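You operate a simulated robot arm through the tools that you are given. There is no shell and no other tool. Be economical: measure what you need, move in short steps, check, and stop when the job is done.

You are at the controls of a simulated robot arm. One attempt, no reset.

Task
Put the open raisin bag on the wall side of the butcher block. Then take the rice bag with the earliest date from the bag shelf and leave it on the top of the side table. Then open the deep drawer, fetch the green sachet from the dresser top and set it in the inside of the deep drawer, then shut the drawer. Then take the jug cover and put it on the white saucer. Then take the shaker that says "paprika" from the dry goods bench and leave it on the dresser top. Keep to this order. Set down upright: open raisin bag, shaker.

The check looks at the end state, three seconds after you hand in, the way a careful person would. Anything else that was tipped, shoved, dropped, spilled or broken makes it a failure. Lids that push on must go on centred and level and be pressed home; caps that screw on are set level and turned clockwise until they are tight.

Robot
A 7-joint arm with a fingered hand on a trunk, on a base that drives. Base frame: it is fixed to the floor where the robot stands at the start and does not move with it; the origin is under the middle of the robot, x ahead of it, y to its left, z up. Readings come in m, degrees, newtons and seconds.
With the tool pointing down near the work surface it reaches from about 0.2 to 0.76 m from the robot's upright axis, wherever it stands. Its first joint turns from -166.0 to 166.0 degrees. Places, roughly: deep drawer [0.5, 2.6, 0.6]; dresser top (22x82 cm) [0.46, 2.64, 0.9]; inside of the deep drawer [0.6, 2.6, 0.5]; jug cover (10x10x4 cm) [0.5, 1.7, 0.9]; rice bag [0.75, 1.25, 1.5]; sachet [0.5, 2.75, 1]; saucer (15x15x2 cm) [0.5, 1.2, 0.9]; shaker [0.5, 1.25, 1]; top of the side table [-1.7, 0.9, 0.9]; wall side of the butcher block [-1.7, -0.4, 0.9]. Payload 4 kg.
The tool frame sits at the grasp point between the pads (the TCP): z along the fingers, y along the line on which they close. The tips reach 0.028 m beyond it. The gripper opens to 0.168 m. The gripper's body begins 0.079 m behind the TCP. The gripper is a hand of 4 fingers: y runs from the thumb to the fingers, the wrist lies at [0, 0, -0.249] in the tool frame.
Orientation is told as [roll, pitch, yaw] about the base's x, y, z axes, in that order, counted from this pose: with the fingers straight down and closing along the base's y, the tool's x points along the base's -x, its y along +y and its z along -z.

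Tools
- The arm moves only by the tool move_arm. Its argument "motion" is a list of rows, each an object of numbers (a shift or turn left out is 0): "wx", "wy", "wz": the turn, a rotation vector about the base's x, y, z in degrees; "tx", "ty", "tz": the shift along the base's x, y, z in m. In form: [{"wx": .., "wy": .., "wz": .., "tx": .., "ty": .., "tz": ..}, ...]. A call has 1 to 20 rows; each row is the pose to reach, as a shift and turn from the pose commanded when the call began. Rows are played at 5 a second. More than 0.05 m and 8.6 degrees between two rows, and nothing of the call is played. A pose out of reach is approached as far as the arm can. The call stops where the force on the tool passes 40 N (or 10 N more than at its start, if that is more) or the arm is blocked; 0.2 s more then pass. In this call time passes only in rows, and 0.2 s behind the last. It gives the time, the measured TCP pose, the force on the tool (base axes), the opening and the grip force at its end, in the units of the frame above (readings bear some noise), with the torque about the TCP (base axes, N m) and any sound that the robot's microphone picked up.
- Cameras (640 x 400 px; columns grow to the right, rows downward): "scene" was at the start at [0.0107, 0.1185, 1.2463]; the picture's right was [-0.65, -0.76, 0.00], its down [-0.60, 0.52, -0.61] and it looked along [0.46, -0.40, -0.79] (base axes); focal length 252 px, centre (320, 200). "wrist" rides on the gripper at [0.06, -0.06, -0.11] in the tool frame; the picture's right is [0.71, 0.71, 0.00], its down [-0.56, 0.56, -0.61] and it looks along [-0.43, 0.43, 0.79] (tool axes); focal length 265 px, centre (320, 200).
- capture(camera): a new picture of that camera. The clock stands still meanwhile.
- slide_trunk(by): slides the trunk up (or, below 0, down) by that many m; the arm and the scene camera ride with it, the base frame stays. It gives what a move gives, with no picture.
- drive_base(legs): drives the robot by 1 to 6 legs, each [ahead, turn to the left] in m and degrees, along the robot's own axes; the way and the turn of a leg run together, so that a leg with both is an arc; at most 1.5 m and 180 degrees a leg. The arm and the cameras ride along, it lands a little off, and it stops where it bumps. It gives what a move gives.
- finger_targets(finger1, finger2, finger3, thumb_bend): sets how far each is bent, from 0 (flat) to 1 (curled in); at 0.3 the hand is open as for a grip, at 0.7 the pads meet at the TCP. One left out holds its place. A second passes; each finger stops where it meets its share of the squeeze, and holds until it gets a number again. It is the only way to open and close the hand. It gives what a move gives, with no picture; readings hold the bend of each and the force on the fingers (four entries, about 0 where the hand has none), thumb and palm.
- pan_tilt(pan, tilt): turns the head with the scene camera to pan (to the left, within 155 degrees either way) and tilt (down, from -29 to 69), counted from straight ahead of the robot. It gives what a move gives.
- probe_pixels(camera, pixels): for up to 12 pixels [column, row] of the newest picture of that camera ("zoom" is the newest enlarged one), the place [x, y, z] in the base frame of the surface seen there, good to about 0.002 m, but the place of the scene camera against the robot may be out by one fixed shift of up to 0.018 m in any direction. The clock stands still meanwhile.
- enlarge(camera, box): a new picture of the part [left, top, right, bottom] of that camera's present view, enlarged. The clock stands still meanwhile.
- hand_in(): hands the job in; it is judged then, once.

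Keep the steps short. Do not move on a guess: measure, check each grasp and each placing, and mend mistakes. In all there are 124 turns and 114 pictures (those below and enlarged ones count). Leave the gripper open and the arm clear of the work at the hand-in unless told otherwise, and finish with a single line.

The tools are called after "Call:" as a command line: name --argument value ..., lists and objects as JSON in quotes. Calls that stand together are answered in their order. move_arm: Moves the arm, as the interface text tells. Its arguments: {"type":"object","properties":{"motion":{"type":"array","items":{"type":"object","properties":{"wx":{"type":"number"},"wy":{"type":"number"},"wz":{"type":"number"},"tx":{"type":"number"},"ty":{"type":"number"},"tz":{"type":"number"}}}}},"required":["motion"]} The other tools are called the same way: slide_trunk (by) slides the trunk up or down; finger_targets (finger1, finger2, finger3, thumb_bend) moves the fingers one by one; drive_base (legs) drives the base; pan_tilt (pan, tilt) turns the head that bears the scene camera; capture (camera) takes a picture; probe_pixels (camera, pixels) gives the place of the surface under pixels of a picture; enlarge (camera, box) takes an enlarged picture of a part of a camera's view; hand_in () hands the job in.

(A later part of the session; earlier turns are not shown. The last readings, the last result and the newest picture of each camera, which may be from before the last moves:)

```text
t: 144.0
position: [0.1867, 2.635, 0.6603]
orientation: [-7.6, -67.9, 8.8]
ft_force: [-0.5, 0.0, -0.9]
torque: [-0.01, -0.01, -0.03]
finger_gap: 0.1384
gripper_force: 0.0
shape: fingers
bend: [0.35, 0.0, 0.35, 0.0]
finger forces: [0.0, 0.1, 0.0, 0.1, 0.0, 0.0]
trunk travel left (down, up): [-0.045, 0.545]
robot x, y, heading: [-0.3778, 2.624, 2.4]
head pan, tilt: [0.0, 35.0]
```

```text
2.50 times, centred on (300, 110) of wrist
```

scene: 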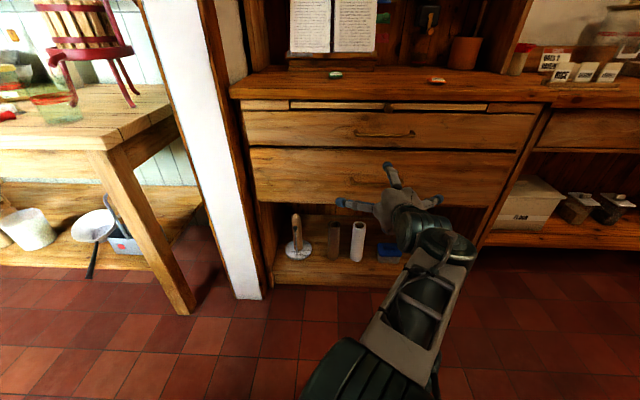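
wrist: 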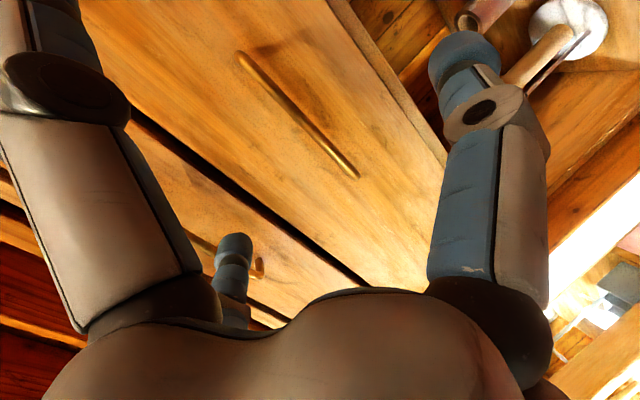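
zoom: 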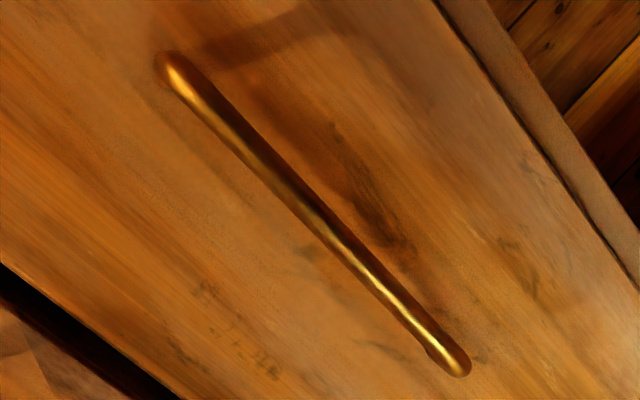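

Bar: x≈0.313, y 2.56–2.705, z 0.6265, face x 0.351. I narrow f1/f3 to 0.5, level the hand more and approach.

Call:
finger_targets --finger1 0.5 --finger3 0.5

Call:
move_arm --motion '[{"tx": 0.015, "tz": -0.007, "wy": -3}, {"tx": 0.03, "tz": -0.014, "wy": -6}, {"tx": 0.045, "tz": -0.02, "wy": -9}, {"tx": 0.06, "tz": -0.026, "wy": -12}, {"tx": 0.075, "tz": -0.033, "wy": -14}]'

Call:
capture --camera "wrist"

```text
t: 145.0
position: [0.1862, 2.6342, 0.6605]
orientation: [-7.7, -68.0, 8.8]
ft_force: [0.0, -0.8, -0.1]
torque: [0.0, 0.01, 0.0]
finger_gap: 0.1246
gripper_force: 0.0
shape: fingers
bend: [0.5, 0.0, 0.5, 0.0]
finger forces: [0.0, 0.1, 0.0, 0.0, 0.1, 0.1]
trunk travel left (down, up): [-0.045, 0.545]
robot x, y, heading: [-0.3827, 2.6253, 2.8]
head pan, tilt: [0.0, 35.0]
```

```text
t: 146.2
position: [0.2631, 2.633, 0.628]
orientation: [-22.4, -81.6, 23.2]
ft_force: [0.0, -0.3, 0.0]
torque: [0.01, -0.01, -0.03]
finger_gap: 0.1244
gripper_force: 0.1
shape: fingers
bend: [0.5, 0.0, 0.5, 0.0]
finger forces: [0.1, 0.1, 0.0, 0.0, 0.0, 0.0]
trunk travel left (down, up): [-0.045, 0.545]
robot x, y, heading: [-0.3817, 2.6241, 2.6]
head pan, tilt: [0.0, 35.0]
```

```text
53 pictures are left
```

wrist: 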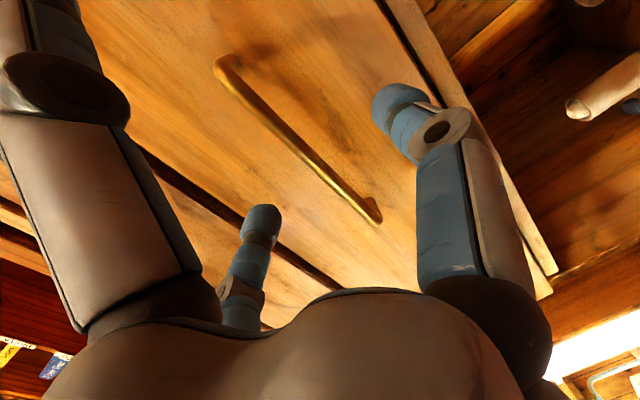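

Bar is between f1 and f3. Advance 4.5 cm and pinch.

Call:
move_arm --motion '[{"tx": 0.015}, {"tx": 0.03}, {"tx": 0.045}]'

Call:
finger_targets --finger1 0.78 --finger3 0.78

Call:
capture --camera "wrist"

```text
t: 147.0
position: [0.3078, 2.634, 0.6298]
orientation: [-22.5, -81.5, 23.2]
ft_force: [-6.7, -0.2, 1.3]
torque: [-0.02, -0.27, 0.03]
finger_gap: 0.1245
gripper_force: 3.1
shape: fingers
bend: [0.5, 0.0, 0.5, 0.0]
finger forces: [0.0, 0.0, 6.3, 0.0, 0.0, 0.0]
trunk travel left (down, up): [-0.045, 0.545]
robot x, y, heading: [-0.3829, 2.6239, 2.6]
head pan, tilt: [0.0, 35.0]
```

```text
t: 148.0
position: [0.3074, 2.6345, 0.6267]
orientation: [-22.3, -81.5, 22.9]
ft_force: [-1.6, -0.6, 0.4]
torque: [-0.01, 0.01, -0.01]
finger_gap: 0.1123
gripper_force: 0.0
shape: fingers
bend: [0.76, 0.0, 0.75, 0.0]
finger forces: [0.0, 0.0, 0.0, 0.1, 0.0, 0.1]
trunk travel left (down, up): [-0.045, 0.545]
robot x, y, heading: [-0.3825, 2.6225, 2.7]
head pan, tilt: [0.0, 35.0]
```

```text
52 pictures are left
```

wrist: 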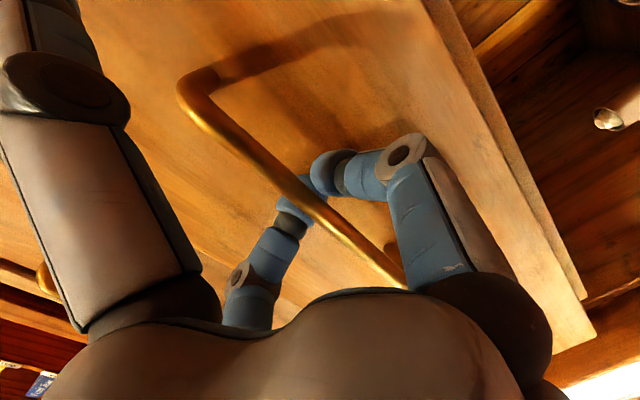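

The two fingers are hooked behind the bar. Pull gently with a short drive back.

Call:
drive_base --legs '[[-0.08, 0]]'

Call:
capture --camera "wrist"

```text
t: 149.1
position: [0.227, 2.6293, 0.628]
orientation: [-22.4, -81.5, 23.0]
ft_force: [0.8, -0.2, -1.0]
torque: [0.0, 0.04, 0.01]
finger_gap: 0.1124
gripper_force: 0.0
shape: fingers
bend: [0.75, 0.0, 0.75, 0.0]
finger forces: [0.1, 0.0, 0.0, 0.0, 0.0, 0.0]
trunk travel left (down, up): [-0.045, 0.545]
robot x, y, heading: [-0.4622, 2.6223, 2.5]
head pan, tilt: [0.0, 35.0]
```

```text
51 pictures are left
```

wrist: 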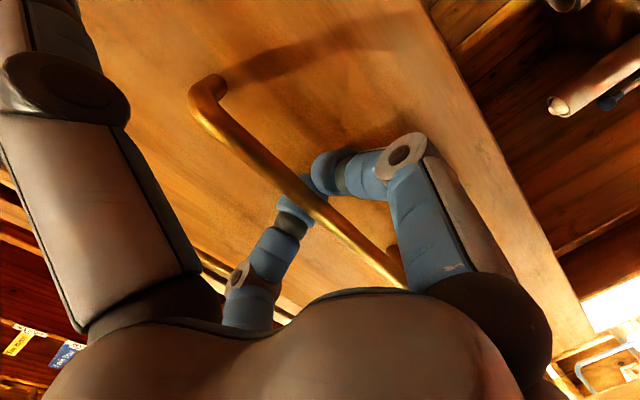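

Drawer follows. Pull on another 0.17 m.

Call:
drive_base --legs '[[-0.17, 0]]'

Call:
capture --camera "scene"

```text
t: 150.5
position: [0.0604, 2.6221, 0.6287]
orientation: [-22.4, -81.6, 23.0]
ft_force: [-0.3, -0.4, -0.1]
torque: [-0.01, 0.01, 0.0]
finger_gap: 0.112
gripper_force: 0.0
shape: fingers
bend: [0.76, 0.0, 0.75, 0.0]
finger forces: [0.0, 0.0, 0.0, 0.0, 0.0, 0.0]
trunk travel left (down, up): [-0.045, 0.545]
robot x, y, heading: [-0.6306, 2.6134, 2.2]
head pan, tilt: [0.0, 35.0]
```

```text
50 pictures are left
```

scene: 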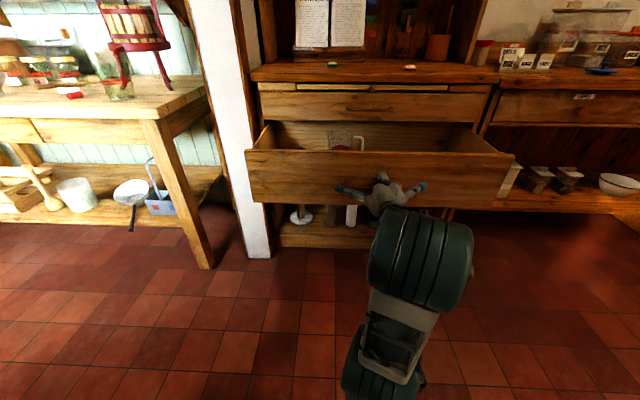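

Drawer is open ≈25 cm. Open the two fingers and back off the handle.

Call:
finger_targets --finger1 0.5 --finger3 0.5

Call:
drive_base --legs '[[-0.15, 0]]'

Call:
slide_trunk --by 0.4

Call:
capture --camera "scene"

```text
t: 151.5
position: [0.0601, 2.6212, 0.6277]
orientation: [-22.4, -81.5, 23.0]
ft_force: [0.2, 0.3, -0.6]
torque: [-0.01, 0.02, 0.02]
finger_gap: 0.124
gripper_force: 0.1
shape: fingers
bend: [0.5, 0.0, 0.5, 0.0]
finger forces: [0.1, 0.1, 0.0, 0.1, 0.0, 0.0]
trunk travel left (down, up): [-0.045, 0.545]
robot x, y, heading: [-0.6315, 2.609, 2.5]
head pan, tilt: [0.0, 35.0]
```

```text
t: 152.9
position: [-0.091, 2.6131, 0.6281]
orientation: [-22.4, -81.5, 22.9]
ft_force: [0.5, 0.3, 0.7]
torque: [0.01, -0.03, 0.01]
finger_gap: 0.1243
gripper_force: 0.0
shape: fingers
bend: [0.5, 0.0, 0.5, 0.0]
finger forces: [0.1, 0.0, 0.1, 0.0, 0.1, 0.0]
trunk travel left (down, up): [-0.045, 0.545]
robot x, y, heading: [-0.7808, 2.6068, 2.4]
head pan, tilt: [0.0, 35.0]
```

```text
t: 156.7
position: [-0.0902, 2.6131, 1.0277]
orientation: [-22.5, -81.5, 22.9]
ft_force: [0.5, 0.3, 0.6]
torque: [-0.02, 0.02, -0.01]
finger_gap: 0.1242
gripper_force: 0.2
shape: fingers
bend: [0.5, 0.0, 0.5, 0.0]
finger forces: [0.1, 0.0, 0.0, 0.0, 0.0, 0.0]
trunk travel left (down, up): [-0.445, 0.145]
robot x, y, heading: [-0.7802, 2.6106, 2.5]
head pan, tilt: [0.0, 35.0]
```

```text
49 pictures are left
```

scene: 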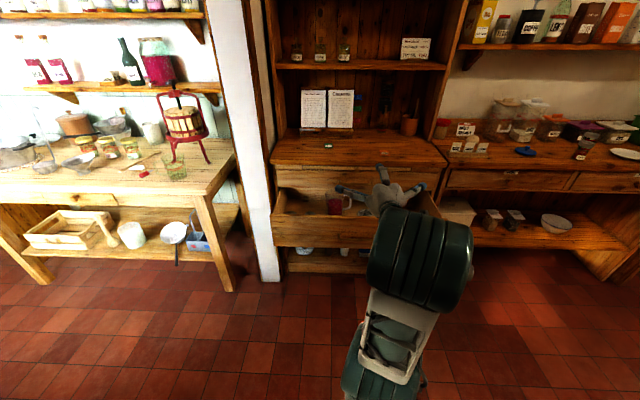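

Now turn the hand to point down while raising it a bit.

Call:
move_arm --motion '[{"wy": 8.15, "tz": 0.01}, {"wy": 16.3, "tz": 0.02}, {"wy": 24.45, "tz": 0.03}, {"wy": 32.6, "tz": 0.04}, {"wy": 40.75, "tz": 0.05}, {"wy": 48.9, "tz": 0.06, "ty": 0.02}, {"wy": 57.05, "tz": 0.07, "ty": 0.05}, {"wy": 65.2, "tz": 0.08, "ty": 0.08}, {"wy": 73.35, "tz": 0.09, "ty": 0.11}, {"wy": 81.5, "tz": 0.1, "ty": 0.14}]'

Call:
finger_targets --finger1 0.1 --finger2 0.45 --finger3 0.1 --thumb_bend 0.45

Call:
drive_base --legs '[[0.5, -2.4]]'

Call:
capture --camera "wrist"

Call:
capture --camera "scene"

```text
t: 158.9
position: [-0.1802, 2.719, 1.105]
orientation: [0.1, -3.2, 3.3]
ft_force: [-2.5, 0.5, 1.6]
torque: [-0.02, -0.1, -0.04]
finger_gap: 0.1242
gripper_force: 0.0
shape: fingers
bend: [0.5, 0.0, 0.5, 0.0]
finger forces: [0.1, 0.0, 0.1, 0.1, 0.0, 0.0]
out of reach, approached as far as the arm can: row 9, 10
trunk travel left (down, up): [-0.445, 0.145]
robot x, y, heading: [-0.7801, 2.6107, 2.3]
head pan, tilt: [0.0, 35.0]
```

```text
t: 159.9
position: [-0.1737, 2.7175, 1.1019]
orientation: [0.1, -3.1, 3.3]
ft_force: [0.1, 0.2, 0.4]
torque: [-0.03, 0.02, 0.01]
finger_gap: 0.1206
gripper_force: 0.1
shape: fingers
bend: [0.1, 0.45, 0.1, 0.45]
finger forces: [0.1, 0.0, 0.0, 0.0, 0.1, 0.0]
trunk travel left (down, up): [-0.445, 0.145]
robot x, y, heading: [-0.7826, 2.6062, 2.5]
head pan, tilt: [0.0, 35.0]
```

```text
t: 162.9
position: [0.3296, 2.7046, 1.1012]
orientation: [0.1, -3.1, 1.0]
ft_force: [-0.3, 0.6, -0.4]
torque: [0.02, 0.02, 0.01]
finger_gap: 0.1206
gripper_force: 0.0
shape: fingers
bend: [0.1, 0.45, 0.1, 0.45]
finger forces: [0.1, 0.0, 0.0, 0.0, 0.0, 0.1]
trunk travel left (down, up): [-0.445, 0.145]
robot x, y, heading: [-0.2813, 2.6127, 0.2]
head pan, tilt: [0.0, 35.0]
```

```text
48 pictures are left
```

wrist: 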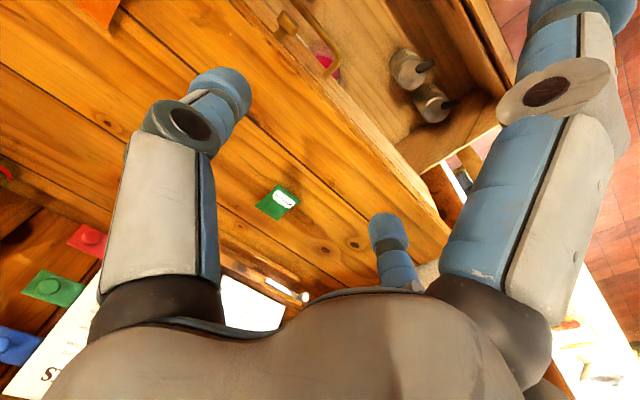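

```text
47 pictures are left
```

scene: 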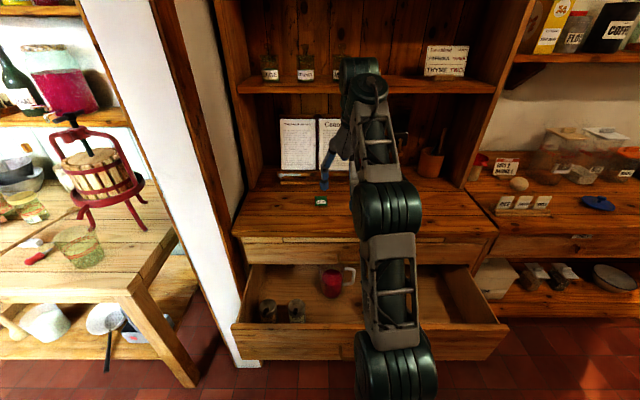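

Measure the sachet and the drawer inside.

Call:
probe_pixels --camera "wrist" --pixels '[[278, 203], [258, 207], [278, 187], [299, 202], [277, 218], [320, 215], [265, 285], [330, 60], [410, 70], [435, 100], [385, 230], [215, 85]]'

Call:
enlarge --camera "wrist" --box '[230, 170, 330, 240]'

Call:
probe_pixels --camera "scene" --pixels '[[420, 295], [440, 300], [300, 300], [330, 270], [297, 305], [268, 305], [380, 345], [430, 275], [320, 200], [480, 300]]'

```text
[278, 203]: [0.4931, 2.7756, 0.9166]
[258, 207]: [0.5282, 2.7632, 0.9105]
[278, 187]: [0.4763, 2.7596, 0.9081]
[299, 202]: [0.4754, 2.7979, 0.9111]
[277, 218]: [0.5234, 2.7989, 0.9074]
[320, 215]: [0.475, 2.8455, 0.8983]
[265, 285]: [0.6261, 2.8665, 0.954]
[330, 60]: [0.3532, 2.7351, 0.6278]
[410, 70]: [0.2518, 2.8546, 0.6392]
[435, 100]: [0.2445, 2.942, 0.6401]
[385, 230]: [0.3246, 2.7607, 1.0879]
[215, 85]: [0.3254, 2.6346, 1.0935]
```

```text
5.71 times, centred on (280, 205) of wrist
```

zoom: 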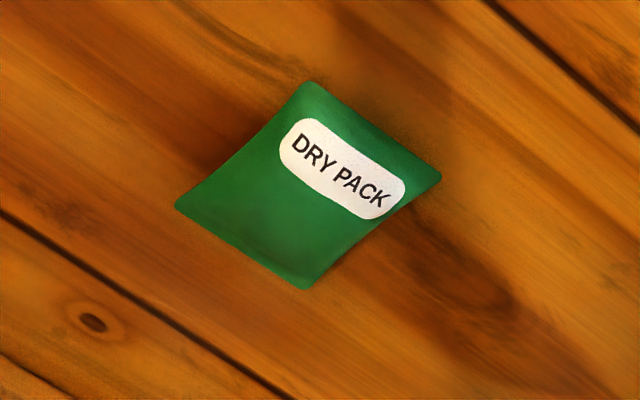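

```text
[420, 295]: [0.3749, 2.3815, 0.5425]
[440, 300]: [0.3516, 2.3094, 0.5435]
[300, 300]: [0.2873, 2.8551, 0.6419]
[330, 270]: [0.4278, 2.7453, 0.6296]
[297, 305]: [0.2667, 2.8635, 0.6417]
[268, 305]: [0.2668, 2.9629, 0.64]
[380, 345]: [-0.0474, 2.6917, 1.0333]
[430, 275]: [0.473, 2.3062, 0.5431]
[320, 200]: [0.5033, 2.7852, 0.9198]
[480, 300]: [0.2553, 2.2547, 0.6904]
```

Sachet: x 0.475–0.528, y 2.76–2.80, top z 0.917, table z 0.898. Drive 0.1 m closer, set all fingers 0.45 and come over it.

Call:
drive_base --legs '[[0.1, 0]]'

Call:
finger_targets --finger1 0.45 --finger3 0.45

Call:
move_arm --motion '[{"tx": 0.02, "ty": 0.02, "wy": 1.5}, {"tx": 0.04, "ty": 0.04, "wy": 3}, {"tx": 0.055, "ty": 0.06, "wy": 3}, {"tx": 0.07, "ty": 0.073, "tz": -0.03, "wy": 3}, {"tx": 0.071, "ty": 0.074, "tz": -0.07, "wy": 3}, {"tx": 0.071, "ty": 0.074, "tz": -0.11, "wy": 3}]'

Call:
capture --camera "wrist"

```text
t: 164.0
position: [0.4306, 2.7046, 1.1011]
orientation: [0.2, -3.0, 0.8]
ft_force: [-0.1, 0.7, 0.1]
torque: [0.01, 0.0, -0.01]
finger_gap: 0.1205
gripper_force: 0.0
shape: fingers
bend: [0.1, 0.45, 0.1, 0.45]
finger forces: [0.0, 0.0, 0.0, 0.1, 0.1, 0.0]
trunk travel left (down, up): [-0.445, 0.145]
robot x, y, heading: [-0.1826, 2.6158, 0.1]
head pan, tilt: [0.0, 35.0]
```

```text
t: 165.0
position: [0.4294, 2.7034, 1.1003]
orientation: [0.0, -3.1, 0.9]
ft_force: [0.1, 0.6, 0.6]
torque: [-0.03, -0.01, 0.03]
finger_gap: 0.0728
gripper_force: 0.1
shape: fingers
bend: [0.45, 0.45, 0.45, 0.45]
finger forces: [0.0, 0.1, 0.0, 0.0, 0.1, 0.0]
trunk travel left (down, up): [-0.445, 0.145]
robot x, y, heading: [-0.1811, 2.6221, 0.2]
head pan, tilt: [0.0, 35.0]
```

```text
t: 166.4
position: [0.4979, 2.7795, 0.9901]
orientation: [0.0, -0.1, 0.9]
ft_force: [0.6, 0.2, 0.4]
torque: [0.02, -0.02, -0.02]
finger_gap: 0.0733
gripper_force: 0.0
shape: fingers
bend: [0.45, 0.45, 0.45, 0.45]
finger forces: [0.0, 0.0, 0.0, 0.1, 0.0, 0.0]
out of reach, approached as far as the arm can: row 1, 2, 3, 4, 5
trunk travel left (down, up): [-0.445, 0.145]
robot x, y, heading: [-0.1803, 2.6192, 0.1]
head pan, tilt: [0.0, 35.0]
```

```text
45 pictures are left
```

wrist: 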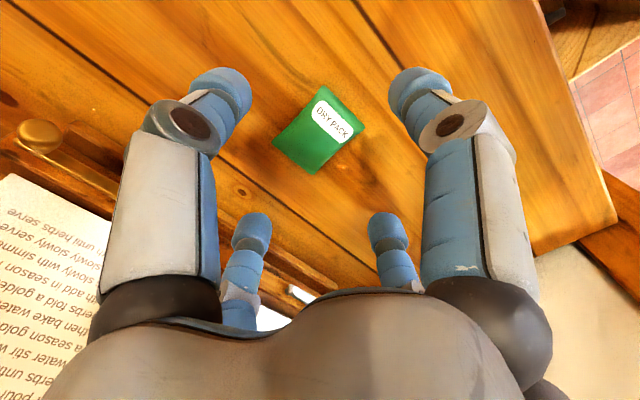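

Aligned. Lower to z≈0.93.

Call:
move_arm --motion '[{"tx": 0.003, "tz": -0.02}, {"tx": 0.003, "tz": -0.04}, {"tx": 0.003, "tz": -0.052}, {"tx": 0.003, "tz": -0.058}, {"tx": 0.003, "tz": -0.061}]'

Call:
capture --camera "wrist"

```text
t: 167.6
position: [0.5025, 2.7788, 0.9364]
orientation: [0.4, -0.7, 1.0]
ft_force: [5.7, 0.5, 38.7]
torque: [-0.51, 1.89, 0.15]
finger_gap: 0.0728
gripper_force: 19.2
shape: fingers
bend: [0.44, 0.45, 0.45, 0.45]
finger forces: [31.2, 0.0, 0.0, 0.0, 7.1, 0.0]
trunk travel left (down, up): [-0.445, 0.145]
robot x, y, heading: [-0.1775, 2.6209, 0.1]
head pan, tilt: [0.0, 35.0]
```

```text
44 pictures are left
```

wrist: 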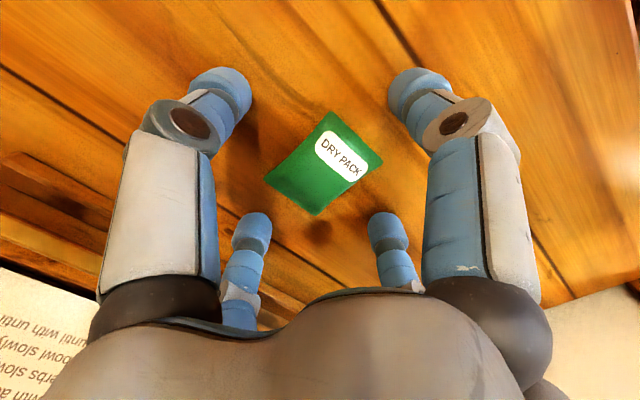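

Tips touched the table at z 0.936. Raise 2 mm and close thumb and finger2.

Call:
move_arm --motion '[{"tz": 0.002}]'

Call:
finger_targets --finger2 0.54 --thumb_bend 0.54

Call:
capture --camera "wrist"

```text
t: 168.0
position: [0.5019, 2.7791, 0.9359]
orientation: [0.2, -0.5, 1.0]
ft_force: [8.1, 2.4, 39.4]
torque: [-0.91, 1.46, 0.27]
finger_gap: 0.0726
gripper_force: 19.0
shape: fingers
bend: [0.44, 0.45, 0.45, 0.45]
finger forces: [25.2, 0.1, 0.0, 0.0, 13.7, 0.0]
trunk travel left (down, up): [-0.445, 0.145]
robot x, y, heading: [-0.1807, 2.6154, 0.0]
head pan, tilt: [0.0, 35.0]
```

```text
t: 169.0
position: [0.5012, 2.7773, 0.9371]
orientation: [0.3, -0.5, 0.9]
ft_force: [3.3, -7.2, 37.9]
torque: [-1.13, -0.03, -0.1]
finger_gap: 0.0705
gripper_force: 19.6
shape: fingers
bend: [0.45, 0.49, 0.45, 0.46]
finger forces: [0.3, 13.5, 0.1, 0.1, 25.2, 0.1]
trunk travel left (down, up): [-0.445, 0.145]
robot x, y, heading: [-0.1824, 2.6154, 0.1]
head pan, tilt: [0.0, 35.0]
```

```text
43 pictures are left
```

wrist: 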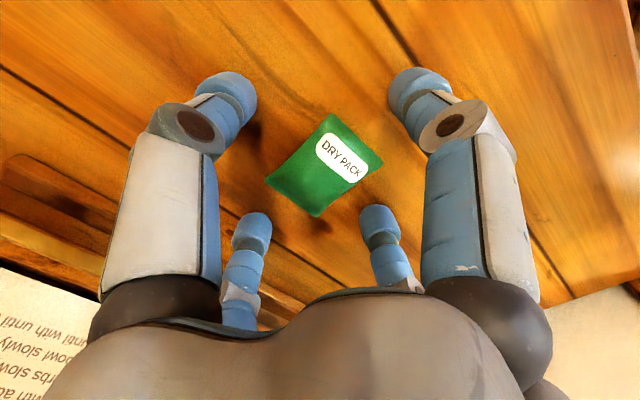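

Still pressing on the table. Raise 1.2 cm, set the finger spread to 0.54, then come down softly.

Call:
move_arm --motion '[{"tz": 0.006}, {"tz": 0.012}]'

Call:
finger_targets --finger1 0.3 --finger2 0.53 --finger3 0.3 --thumb_bend 0.53

Call:
capture --camera "wrist"

Call:
probe_pixels --camera "wrist" --pixels '[[235, 90], [225, 120], [370, 225], [250, 230], [420, 85], [325, 170]]'

```text
t: 169.6
position: [0.5028, 2.7785, 0.9431]
orientation: [0.1, 0.0, 1.0]
ft_force: [-0.5, 0.2, -0.9]
torque: [0.03, 0.01, -0.05]
finger_gap: 0.06
gripper_force: 0.1
shape: fingers
bend: [0.45, 0.54, 0.45, 0.54]
finger forces: [0.0, 0.0, 0.1, 0.0, 0.0, 0.0]
trunk travel left (down, up): [-0.445, 0.145]
robot x, y, heading: [-0.1816, 2.6179, 0.1]
head pan, tilt: [0.0, 35.0]
```

```text
t: 170.6
position: [0.5027, 2.7785, 0.944]
orientation: [0.1, -0.2, 0.9]
ft_force: [0.3, 0.2, -0.3]
torque: [-0.01, -0.01, -0.02]
finger_gap: 0.0884
gripper_force: 0.1
shape: fingers
bend: [0.3, 0.53, 0.3, 0.53]
finger forces: [0.0, 0.0, 0.0, 0.0, 0.0, 0.0]
trunk travel left (down, up): [-0.445, 0.145]
robot x, y, heading: [-0.1797, 2.6151, -0.1]
head pan, tilt: [0.0, 35.0]
```

```text
42 pictures are left
```

wrist: 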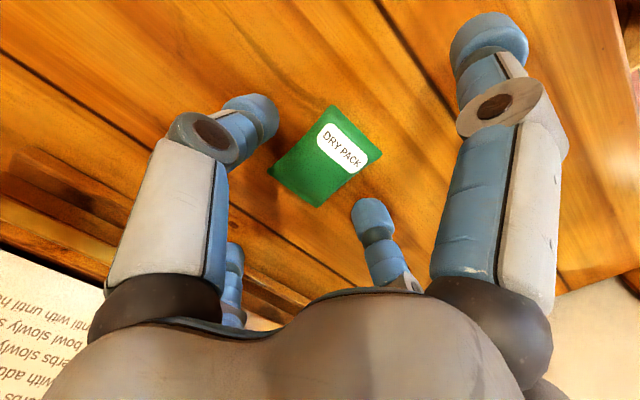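

```text
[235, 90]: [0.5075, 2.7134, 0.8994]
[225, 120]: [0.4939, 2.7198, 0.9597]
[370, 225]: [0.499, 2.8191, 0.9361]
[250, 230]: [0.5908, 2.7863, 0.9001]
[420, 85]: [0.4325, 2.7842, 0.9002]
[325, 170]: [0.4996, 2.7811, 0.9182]
```

Lower in small steps until light contact.

Call:
move_arm --motion '[{"tz": -0.002}, {"tz": -0.004}, {"tz": -0.006}, {"tz": -0.008}]'

```text
t: 171.6
position: [0.504, 2.7774, 0.9367]
orientation: [0.2, -0.2, 0.9]
ft_force: [-0.7, -0.3, 3.1]
torque: [-0.18, -0.01, -0.01]
finger_gap: 0.0881
gripper_force: 2.0
shape: fingers
bend: [0.3, 0.53, 0.3, 0.53]
finger forces: [0.0, 0.0, 0.0, 0.1, 3.7, 0.1]
trunk travel left (down, up): [-0.445, 0.145]
robot x, y, heading: [-0.1792, 2.6171, 0.1]
head pan, tilt: [0.0, 35.0]
```

Thumb tip just touches the table. Close thumb and finger2.

Call:
finger_targets --finger2 0.75 --thumb_bend 0.75

Call:
capture --camera "wrist"

```text
t: 172.6
position: [0.5038, 2.7777, 0.9361]
orientation: [0.2, -0.1, 0.9]
ft_force: [1.0, -2.2, 5.4]
torque: [0.03, -0.02, 0.0]
finger_gap: 0.0799
gripper_force: 14.8
shape: fingers
bend: [0.3, 0.58, 0.3, 0.65]
finger forces: [0.0, 13.1, 0.0, 0.0, 16.0, 0.0]
trunk travel left (down, up): [-0.445, 0.145]
robot x, y, heading: [-0.1817, 2.6121, 0.1]
head pan, tilt: [0.0, 35.0]
```

```text
41 pictures are left
```

wrist: 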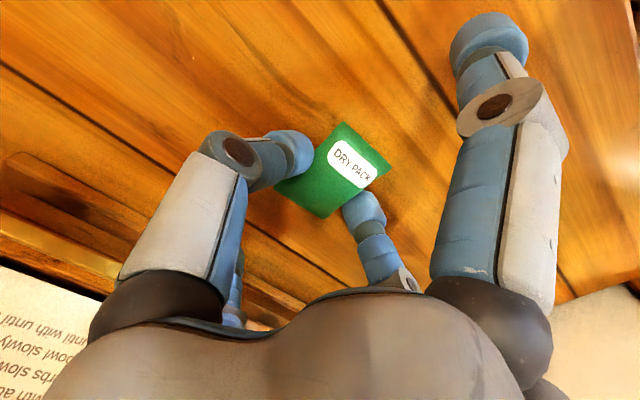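

Both sides gripped (13–16 N). Lift 4 cm and look.

Call:
move_arm --motion '[{"tz": 0.01}, {"tz": 0.025}, {"tz": 0.05}, {"tz": 0.09}]'

Call:
capture --camera "wrist"

```text
t: 173.6
position: [0.4861, 2.7788, 1.0157]
orientation: [0.1, -0.1, 1.1]
ft_force: [0.0, -0.2, -0.4]
torque: [-0.03, 0.02, -0.03]
finger_gap: 0.0799
gripper_force: 13.9
shape: fingers
bend: [0.3, 0.57, 0.3, 0.66]
finger forces: [0.0, 13.8, 0.0, 0.1, 13.8, 0.1]
out of reach, approached as far as the arm can: row 4
trunk travel left (down, up): [-0.445, 0.145]
robot x, y, heading: [-0.1795, 2.6157, 0.2]
head pan, tilt: [0.0, 35.0]
```

```text
40 pictures are left
```

wrist: 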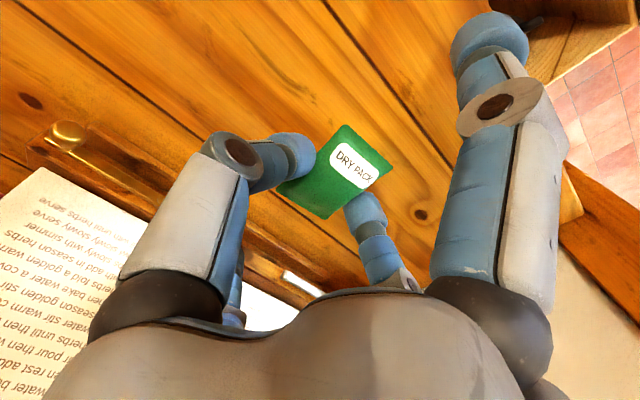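

Held. Bring f1/f3 in a bit and move over the free front-right part of the drawer (x 0.225, y 2.48).

Call:
finger_targets --finger1 0.48 --finger3 0.48

Call:
move_arm --motion '[{"tx": -0.03, "ty": -0.03}, {"tx": -0.06, "ty": -0.065}, {"tx": -0.09, "ty": -0.1}, {"tx": -0.12, "ty": -0.135}, {"tx": -0.15, "ty": -0.17}, {"tx": -0.18, "ty": -0.205}, {"tx": -0.21, "ty": -0.24}, {"tx": -0.235, "ty": -0.275}, {"tx": -0.26, "ty": -0.3}]'

Call:
slide_trunk --by -0.22

Call:
capture --camera "wrist"

Call:
pan_tilt --pan -10 --tilt 50

Call:
capture --camera "scene"

```text
t: 174.6
position: [0.4846, 2.7783, 1.0154]
orientation: [0.0, -0.1, 0.9]
ft_force: [-0.2, -0.8, -0.1]
torque: [-0.01, -0.01, 0.03]
finger_gap: 0.0437
gripper_force: 13.6
shape: fingers
bend: [0.48, 0.57, 0.48, 0.66]
finger forces: [0.1, 13.9, 0.1, 0.1, 13.8, 0.0]
trunk travel left (down, up): [-0.445, 0.145]
robot x, y, heading: [-0.1805, 2.6171, 0.2]
head pan, tilt: [0.0, 35.0]
```

```text
t: 176.6
position: [0.224, 2.4766, 1.015]
orientation: [0.2, -0.1, 0.9]
ft_force: [-0.2, 0.3, 0.6]
torque: [-0.05, 0.03, 0.01]
finger_gap: 0.0433
gripper_force: 14.1
shape: fingers
bend: [0.48, 0.57, 0.48, 0.66]
finger forces: [0.0, 13.8, 0.0, 0.1, 13.8, 0.0]
trunk travel left (down, up): [-0.445, 0.145]
robot x, y, heading: [-0.1797, 2.6202, 0.0]
head pan, tilt: [0.0, 35.0]
```

```text
t: 178.9
position: [0.2246, 2.4756, 0.7965]
orientation: [0.2, -0.1, 0.9]
ft_force: [-0.1, -0.4, 0.1]
torque: [0.02, -0.02, -0.02]
finger_gap: 0.0433
gripper_force: 13.5
shape: fingers
bend: [0.48, 0.57, 0.48, 0.66]
finger forces: [0.0, 13.8, 0.1, 0.1, 13.8, 0.0]
trunk travel left (down, up): [-0.225, 0.365]
robot x, y, heading: [-0.1797, 2.6192, 0.3]
head pan, tilt: [0.0, 35.0]
```

```text
39 pictures are left
```

wrist: 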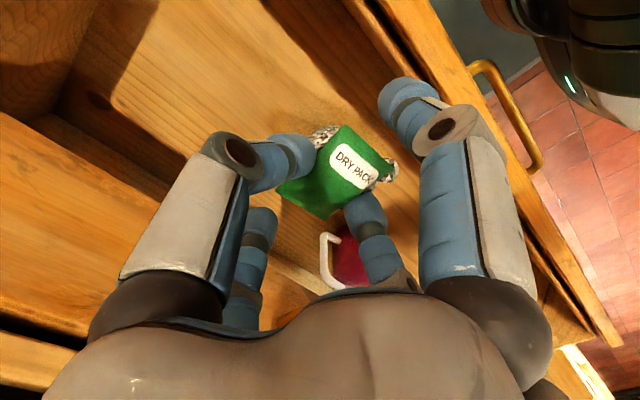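

```text
t: 179.7
position: [0.2245, 2.4773, 0.7958]
orientation: [0.1, -0.2, 0.9]
ft_force: [1.1, -0.4, 0.4]
torque: [-0.03, 0.0, 0.0]
finger_gap: 0.0435
gripper_force: 13.1
shape: fingers
bend: [0.48, 0.57, 0.48, 0.66]
finger forces: [0.0, 13.6, 0.0, 0.1, 13.7, 0.0]
trunk travel left (down, up): [-0.225, 0.365]
robot x, y, heading: [-0.1797, 2.6129, 0.1]
head pan, tilt: [-10.0, 50.0]
```

```text
38 pictures are left
```

scene: 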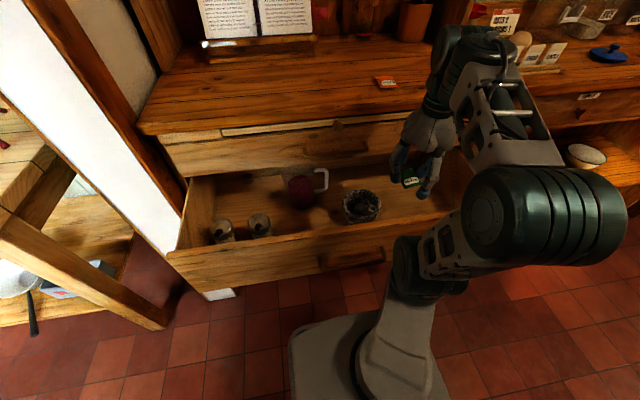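

There is another item (twine/nest) in the drawer at (360,205). I locate it.

Call:
probe_pixels --camera "scene" --pixels '[[345, 205], [378, 210], [360, 220], [360, 192], [420, 210], [400, 205], [330, 235], [380, 255], [410, 180]]'

Call:
probe_pixels --camera "wrist" --pixels '[[325, 132], [388, 172], [300, 110], [250, 60], [430, 60], [470, 90], [120, 130], [200, 60], [330, 240]]'

Call:
enlarge --camera "scene" --box '[270, 130, 480, 260]'

```text
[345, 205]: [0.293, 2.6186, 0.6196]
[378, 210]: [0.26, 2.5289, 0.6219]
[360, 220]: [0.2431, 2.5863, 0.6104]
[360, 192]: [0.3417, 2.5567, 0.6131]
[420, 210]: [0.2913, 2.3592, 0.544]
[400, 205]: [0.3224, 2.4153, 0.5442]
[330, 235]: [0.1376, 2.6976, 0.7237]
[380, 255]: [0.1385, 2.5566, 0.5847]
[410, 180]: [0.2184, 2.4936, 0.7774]
```

```text
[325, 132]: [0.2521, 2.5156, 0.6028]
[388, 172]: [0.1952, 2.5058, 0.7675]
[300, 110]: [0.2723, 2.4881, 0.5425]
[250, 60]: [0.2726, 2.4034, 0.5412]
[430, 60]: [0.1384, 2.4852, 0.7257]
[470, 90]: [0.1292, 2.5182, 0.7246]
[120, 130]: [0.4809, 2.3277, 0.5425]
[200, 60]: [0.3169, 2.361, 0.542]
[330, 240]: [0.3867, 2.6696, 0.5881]
```

```text
3.05 times, centred on (375, 195) of scene
```

zoom: 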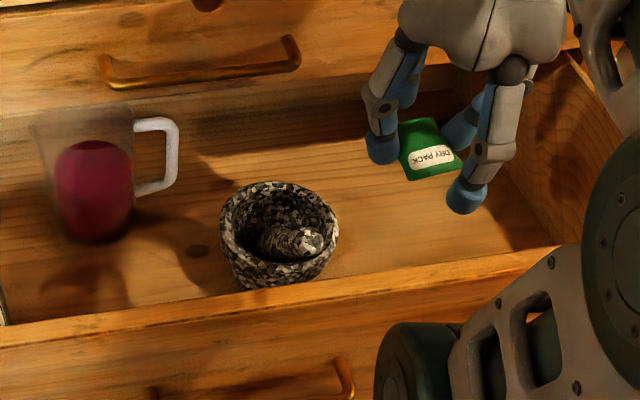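

Mortar occupies y 2.52–2.62. I shift to y 2.385, then lower into the drawer.

Call:
move_arm --motion '[{"ty": -0.03, "tx": 0.003}, {"ty": -0.06, "tx": 0.006}, {"ty": -0.092, "tx": 0.01}]'

Call:
slide_trunk --by -0.19

Call:
capture --camera "scene"

Call:
capture --camera "wrist"

```text
t: 180.5
position: [0.2344, 2.3848, 0.7963]
orientation: [0.0, -0.1, 0.9]
ft_force: [0.3, 0.2, 0.3]
torque: [-0.04, -0.02, 0.05]
finger_gap: 0.0436
gripper_force: 14.1
shape: fingers
bend: [0.48, 0.57, 0.48, 0.66]
finger forces: [0.0, 13.8, 0.0, 0.1, 13.8, 0.0]
trunk travel left (down, up): [-0.225, 0.365]
robot x, y, heading: [-0.1778, 2.6149, 0.1]
head pan, tilt: [-10.0, 50.0]
```

```text
t: 182.6
position: [0.2345, 2.3845, 0.6065]
orientation: [0.1, -0.1, 1.0]
ft_force: [0.0, -0.4, 0.6]
torque: [-0.01, -0.04, 0.01]
finger_gap: 0.0437
gripper_force: 13.3
shape: fingers
bend: [0.48, 0.57, 0.48, 0.66]
finger forces: [0.0, 13.8, 0.0, 0.1, 13.8, 0.1]
trunk travel left (down, up): [-0.035, 0.555]
robot x, y, heading: [-0.1795, 2.6171, -0.1]
head pan, tilt: [-10.0, 50.0]
```

```text
36 pictures are left
```

scene: 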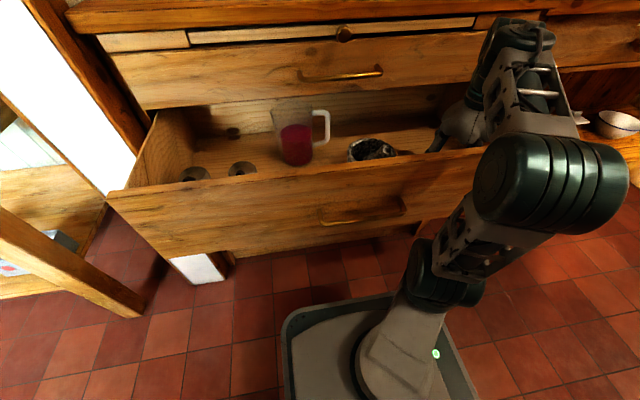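

```text
35 pictures are left
```

wrist: 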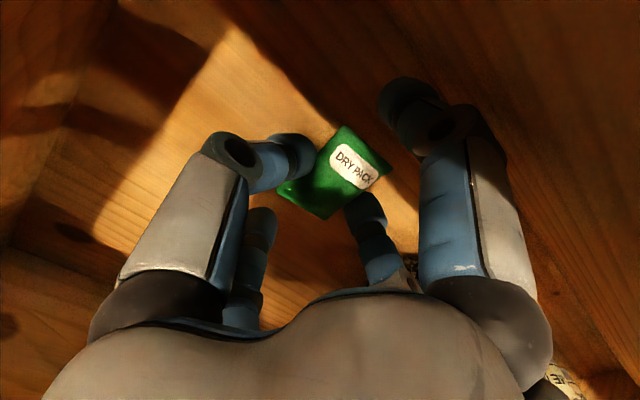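

Lower the last 2 cm and release.

Call:
move_arm --motion '[{"tz": -0.008}, {"tz": -0.014}, {"tz": -0.019}, {"tz": -0.022}]'

Call:
finger_targets --finger2 0.46 --thumb_bend 0.5

Call:
capture --camera "wrist"

```text
t: 183.6
position: [0.2343, 2.3842, 0.5844]
orientation: [0.1, -0.1, 0.8]
ft_force: [-0.2, -0.2, -0.3]
torque: [0.02, -0.02, 0.0]
finger_gap: 0.0434
gripper_force: 13.9
shape: fingers
bend: [0.48, 0.57, 0.48, 0.66]
finger forces: [0.0, 13.8, 0.1, 0.1, 13.8, 0.0]
trunk travel left (down, up): [-0.035, 0.555]
robot x, y, heading: [-0.1837, 2.6166, -0.0]
head pan, tilt: [-10.0, 50.0]
```

```text
t: 184.6
position: [0.234, 2.3847, 0.5841]
orientation: [0.1, -0.2, 0.9]
ft_force: [1.0, 0.1, 0.7]
torque: [0.0, -0.02, -0.01]
finger_gap: 0.0604
gripper_force: 0.1
shape: fingers
bend: [0.48, 0.46, 0.48, 0.5]
finger forces: [0.0, 0.0, 0.0, 0.0, 0.1, 0.0]
trunk travel left (down, up): [-0.035, 0.555]
robot x, y, heading: [-0.1847, 2.6158, 0.2]
head pan, tilt: [-10.0, 50.0]
```

```text
34 pictures are left
```

wrist: 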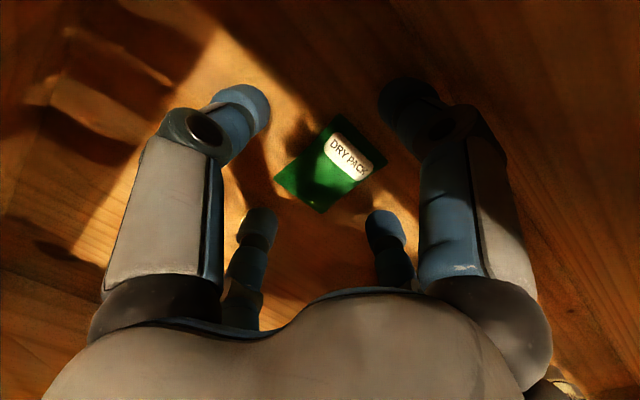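

Sachet lies in the drawer. Raise out with the trunk, back away, and level the hand as a pusher.

Call:
slide_trunk --by 0.4

Call:
drive_base --legs '[[-0.5, 0]]'

Call:
finger_targets --finger1 0.72 --finger2 0.72 --finger3 0.72 --thumb_bend 0.72

Call:
move_arm --motion '[{"wy": -8, "tx": 0.024, "ty": 0.024}, {"wy": -16, "tx": 0.048, "ty": 0.048}, {"wy": -24, "tx": 0.072, "ty": 0.072}, {"wy": -32, "tx": 0.096, "ty": 0.096}, {"wy": -40, "tx": 0.12, "ty": 0.12}, {"wy": -48, "tx": 0.144, "ty": 0.144}, {"wy": -56, "tx": 0.168, "ty": 0.168}, {"wy": -64, "tx": 0.192, "ty": 0.192}, {"wy": -72, "tx": 0.216, "ty": 0.216}, {"wy": -80, "tx": 0.24, "ty": 0.245}]'

Call:
pan_tilt --pan 0 --tilt 40

Call:
capture --camera "scene"

```text
t: 188.4
position: [0.2346, 2.3838, 0.985]
orientation: [0.0, 0.0, 1.0]
ft_force: [0.6, 0.2, 0.5]
torque: [0.01, -0.02, -0.03]
finger_gap: 0.0602
gripper_force: 0.0
shape: fingers
bend: [0.48, 0.46, 0.48, 0.5]
finger forces: [0.0, 0.0, 0.0, 0.0, 0.1, 0.1]
trunk travel left (down, up): [-0.435, 0.155]
robot x, y, heading: [-0.1785, 2.6159, 0.1]
head pan, tilt: [-10.0, 50.0]
```

```text
t: 191.4
position: [-0.2666, 2.3839, 0.9845]
orientation: [0.1, -0.1, 0.9]
ft_force: [-0.4, 0.6, -0.9]
torque: [-0.05, 0.0, 0.0]
finger_gap: 0.0606
gripper_force: 0.0
shape: fingers
bend: [0.48, 0.46, 0.48, 0.5]
finger forces: [0.0, 0.1, 0.0, 0.1, 0.0, 0.0]
trunk travel left (down, up): [-0.435, 0.155]
robot x, y, heading: [-0.6812, 2.6168, -0.2]
head pan, tilt: [-10.0, 50.0]
```

```text
t: 192.4
position: [-0.2654, 2.384, 0.9839]
orientation: [0.0, -0.2, 0.9]
ft_force: [-0.4, -0.4, 0.0]
torque: [0.03, -0.01, 0.01]
finger_gap: 0.0002
gripper_force: 0.0
shape: fingers
bend: [0.68, 0.71, 0.68, 0.71]
finger forces: [0.0, 0.0, 0.1, 0.1, 0.0, 0.0]
trunk travel left (down, up): [-0.435, 0.155]
robot x, y, heading: [-0.6795, 2.618, 0.1]
head pan, tilt: [-10.0, 50.0]
```

```text
t: 194.6
position: [-0.0252, 2.63, 0.9834]
orientation: [-5.7, -80.2, 5.9]
ft_force: [-0.3, 0.0, 0.3]
torque: [0.0, 0.0, -0.03]
finger_gap: 0.0005
gripper_force: 0.0
shape: fingers
bend: [0.68, 0.71, 0.68, 0.71]
finger forces: [0.0, 0.0, 0.0, 0.0, 0.0, 0.0]
trunk travel left (down, up): [-0.435, 0.155]
robot x, y, heading: [-0.681, 2.6182, -0.1]
head pan, tilt: [-10.0, 50.0]
```

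```text
t: 195.3
position: [-0.0256, 2.6283, 0.9846]
orientation: [-4.9, -80.1, 5.3]
ft_force: [-0.4, -0.2, 0.6]
torque: [-0.02, -0.01, -0.03]
finger_gap: 0.0002
gripper_force: 0.1
shape: fingers
bend: [0.68, 0.71, 0.68, 0.71]
finger forces: [0.1, 0.0, 0.1, 0.1, 0.1, 0.0]
trunk travel left (down, up): [-0.435, 0.155]
robot x, y, heading: [-0.6811, 2.6184, 0.2]
head pan, tilt: [0.0, 40.0]
```

```text
33 pictures are left
```

scene: 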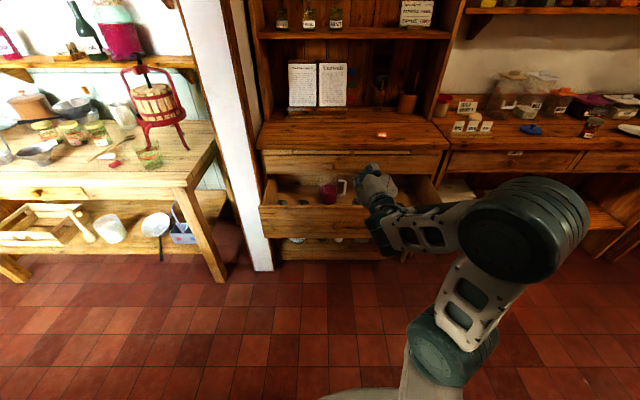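

Lower the fist to z≈0.68 (above the bar) and push by driving.

Call:
slide_trunk --by -0.305

Call:
drive_base --legs '[[0.15, 0]]'

Call:
capture --camera "wrist"

```text
t: 198.3
position: [-0.025, 2.6287, 0.6793]
orientation: [-5.1, -80.0, 5.3]
ft_force: [-1.1, -0.4, 0.3]
torque: [0.0, 0.0, 0.0]
finger_gap: 0.0003
gripper_force: 0.1
shape: fingers
bend: [0.68, 0.71, 0.68, 0.71]
finger forces: [0.1, 0.0, 0.0, 0.0, 0.1, 0.0]
trunk travel left (down, up): [-0.13, 0.46]
robot x, y, heading: [-0.6805, 2.616, 0.0]
head pan, tilt: [0.0, 40.0]
```

```text
t: 199.7
position: [0.1257, 2.628, 0.6787]
orientation: [-5.1, -80.0, 5.3]
ft_force: [-0.2, -0.5, 0.2]
torque: [-0.01, -0.02, -0.02]
finger_gap: 0.0001
gripper_force: 0.0
shape: fingers
bend: [0.68, 0.71, 0.71, 0.71]
finger forces: [0.0, 0.0, 0.1, 0.0, 0.1, 0.0]
trunk travel left (down, up): [-0.13, 0.46]
robot x, y, heading: [-0.5275, 2.6158, -0.1]
head pan, tilt: [0.0, 40.0]
```

```text
32 pictures are left
```

wrist: 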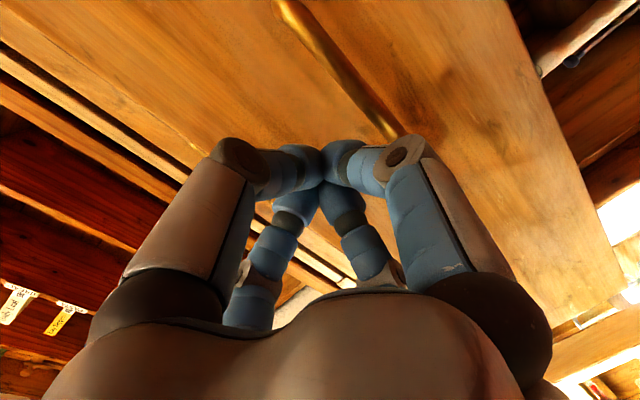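

Drawer moves in. Push 0.17 m more, then finish with the arm.

Call:
drive_base --legs '[[0.17, 0]]'

Call:
move_arm --motion '[{"tx": 0.006}, {"tx": 0.012}, {"tx": 0.018}, {"tx": 0.024}, {"tx": 0.03}, {"tx": 0.036}, {"tx": 0.042}]'

Call:
probe_pixels --camera "wrist" --pixels '[[450, 60]]'

Call:
capture --camera "wrist"

Call:
probe_pixels --camera "wrist" --pixels '[[500, 100], [450, 60], [230, 110], [20, 60]]'

```text
t: 201.2
position: [0.293, 2.6277, 0.6791]
orientation: [-5.0, -80.2, 5.2]
ft_force: [-0.4, -0.7, 0.4]
torque: [0.05, 0.03, -0.01]
finger_gap: 0.0002
gripper_force: 0.1
shape: fingers
bend: [0.68, 0.71, 0.71, 0.71]
finger forces: [0.1, 0.1, 0.1, 0.0, 0.0, 0.0]
trunk travel left (down, up): [-0.13, 0.46]
robot x, y, heading: [-0.3591, 2.6176, 0.1]
head pan, tilt: [0.0, 40.0]
```

```text
t: 202.5
position: [0.323, 2.6283, 0.6801]
orientation: [-5.6, -80.0, 5.7]
ft_force: [-27.6, -0.7, 8.5]
torque: [-0.03, -0.37, -0.03]
finger_gap: 0.0002
gripper_force: 16.3
shape: fingers
bend: [0.68, 0.71, 0.73, 0.72]
finger forces: [0.0, 0.0, 32.8, 0.1, 0.0, 0.0]
trunk travel left (down, up): [-0.13, 0.46]
robot x, y, heading: [-0.365, 2.6186, 0.1]
head pan, tilt: [0.0, 40.0]
stopped in row 6: the force on the tool passed its limit at 50 N (the readings are from after the stop); the commanded pose is now the measured one
```

```text
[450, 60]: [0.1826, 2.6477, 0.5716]
```

```text
31 pictures are left
```

wrist: 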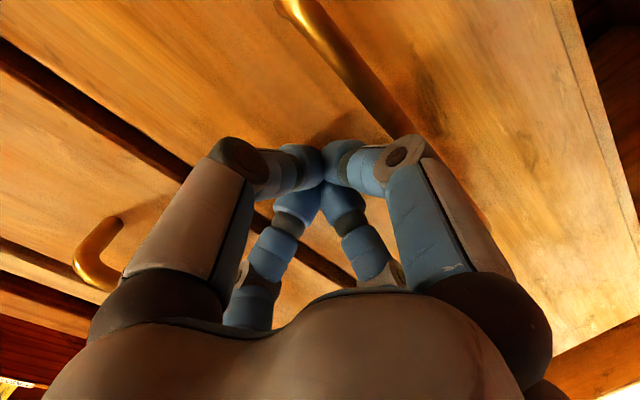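

```text
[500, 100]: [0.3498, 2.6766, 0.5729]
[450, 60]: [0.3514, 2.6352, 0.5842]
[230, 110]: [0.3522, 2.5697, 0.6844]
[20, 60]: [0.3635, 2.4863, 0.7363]
```

Drawer shut (face x 0.351 as before). Back off, raise, turn the hand down, and drive to the bench around y 1.5.

Call:
drive_base --legs '[[-0.25, 0]]'

Call:
slide_trunk --by 0.38

Call:
move_arm --motion '[{"wy": 8, "tx": -0.01}, {"wy": 16, "tx": -0.02}, {"wy": 24, "tx": -0.03}, {"wy": 32, "tx": -0.04}, {"wy": 40, "tx": -0.05}, {"wy": 48, "tx": -0.07}, {"wy": 56, "tx": -0.09}, {"wy": 64, "tx": -0.11}, {"wy": 72, "tx": -0.13}, {"wy": 80, "tx": -0.15}]'

Call:
drive_base --legs '[[0, -90], [1.05, 0], [0, 90], [0.28, 0]]'

Call:
finger_targets --finger1 0.3 --finger2 0.3 --finger3 0.3 --thumb_bend 0.3

Call:
capture --camera "scene"

```text
t: 204.3
position: [0.076, 2.6271, 0.6777]
orientation: [-5.3, -79.8, 5.6]
ft_force: [0.0, -0.1, 0.7]
torque: [-0.02, 0.0, 0.02]
finger_gap: 0.0003
gripper_force: 0.0
shape: fingers
bend: [0.68, 0.71, 0.71, 0.71]
finger forces: [0.1, 0.1, 0.1, 0.0, 0.1, 0.1]
trunk travel left (down, up): [-0.13, 0.46]
robot x, y, heading: [-0.6123, 2.6163, -0.0]
head pan, tilt: [0.0, 40.0]
```

```text
t: 208.0
position: [0.0741, 2.6273, 1.0575]
orientation: [-5.4, -79.9, 5.4]
ft_force: [-0.5, 0.1, 0.0]
torque: [-0.03, 0.02, 0.04]
finger_gap: 0.0005
gripper_force: 0.0
shape: fingers
bend: [0.68, 0.71, 0.71, 0.71]
finger forces: [0.0, 0.0, 0.0, 0.0, 0.1, 0.0]
trunk travel left (down, up): [-0.51, 0.08]
robot x, y, heading: [-0.6124, 2.6191, 0.2]
head pan, tilt: [0.0, 40.0]
```

```text
t: 210.2
position: [-0.0762, 2.6281, 1.0573]
orientation: [0.0, 0.3, 1.0]
ft_force: [-0.6, -0.3, -0.2]
torque: [0.01, 0.0, 0.02]
finger_gap: 0.0005
gripper_force: 0.1
shape: fingers
bend: [0.68, 0.71, 0.71, 0.71]
finger forces: [0.0, 0.0, 0.0, 0.1, 0.1, 0.0]
trunk travel left (down, up): [-0.51, 0.08]
robot x, y, heading: [-0.612, 2.6206, -0.2]
head pan, tilt: [0.0, 40.0]
```

```text
t: 224.8
position: [0.1946, 1.5785, 1.0571]
orientation: [0.0, 0.1, 0.7]
ft_force: [0.7, 0.0, 0.5]
torque: [0.04, -0.01, -0.01]
finger_gap: 0.0003
gripper_force: 0.1
shape: fingers
bend: [0.68, 0.71, 0.71, 0.71]
finger forces: [0.1, 0.0, 0.1, 0.0, 0.0, 0.0]
trunk travel left (down, up): [-0.51, 0.08]
robot x, y, heading: [-0.3407, 1.5707, -0.4]
head pan, tilt: [0.0, 40.0]
```

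```text
t: 225.8
position: [0.194, 1.579, 1.0568]
orientation: [0.0, 0.1, 0.7]
ft_force: [-0.2, 0.7, -0.2]
torque: [0.0, -0.04, -0.02]
finger_gap: 0.1166
gripper_force: 0.0
shape: fingers
bend: [0.3, 0.3, 0.3, 0.3]
finger forces: [0.0, 0.1, 0.0, 0.1, 0.0, 0.0]
trunk travel left (down, up): [-0.51, 0.08]
robot x, y, heading: [-0.3418, 1.5692, -0.4]
head pan, tilt: [0.0, 40.0]
```

```text
30 pictures are left
```

scene: 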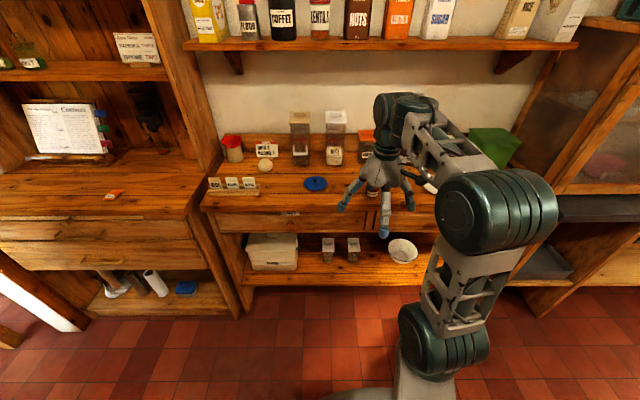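

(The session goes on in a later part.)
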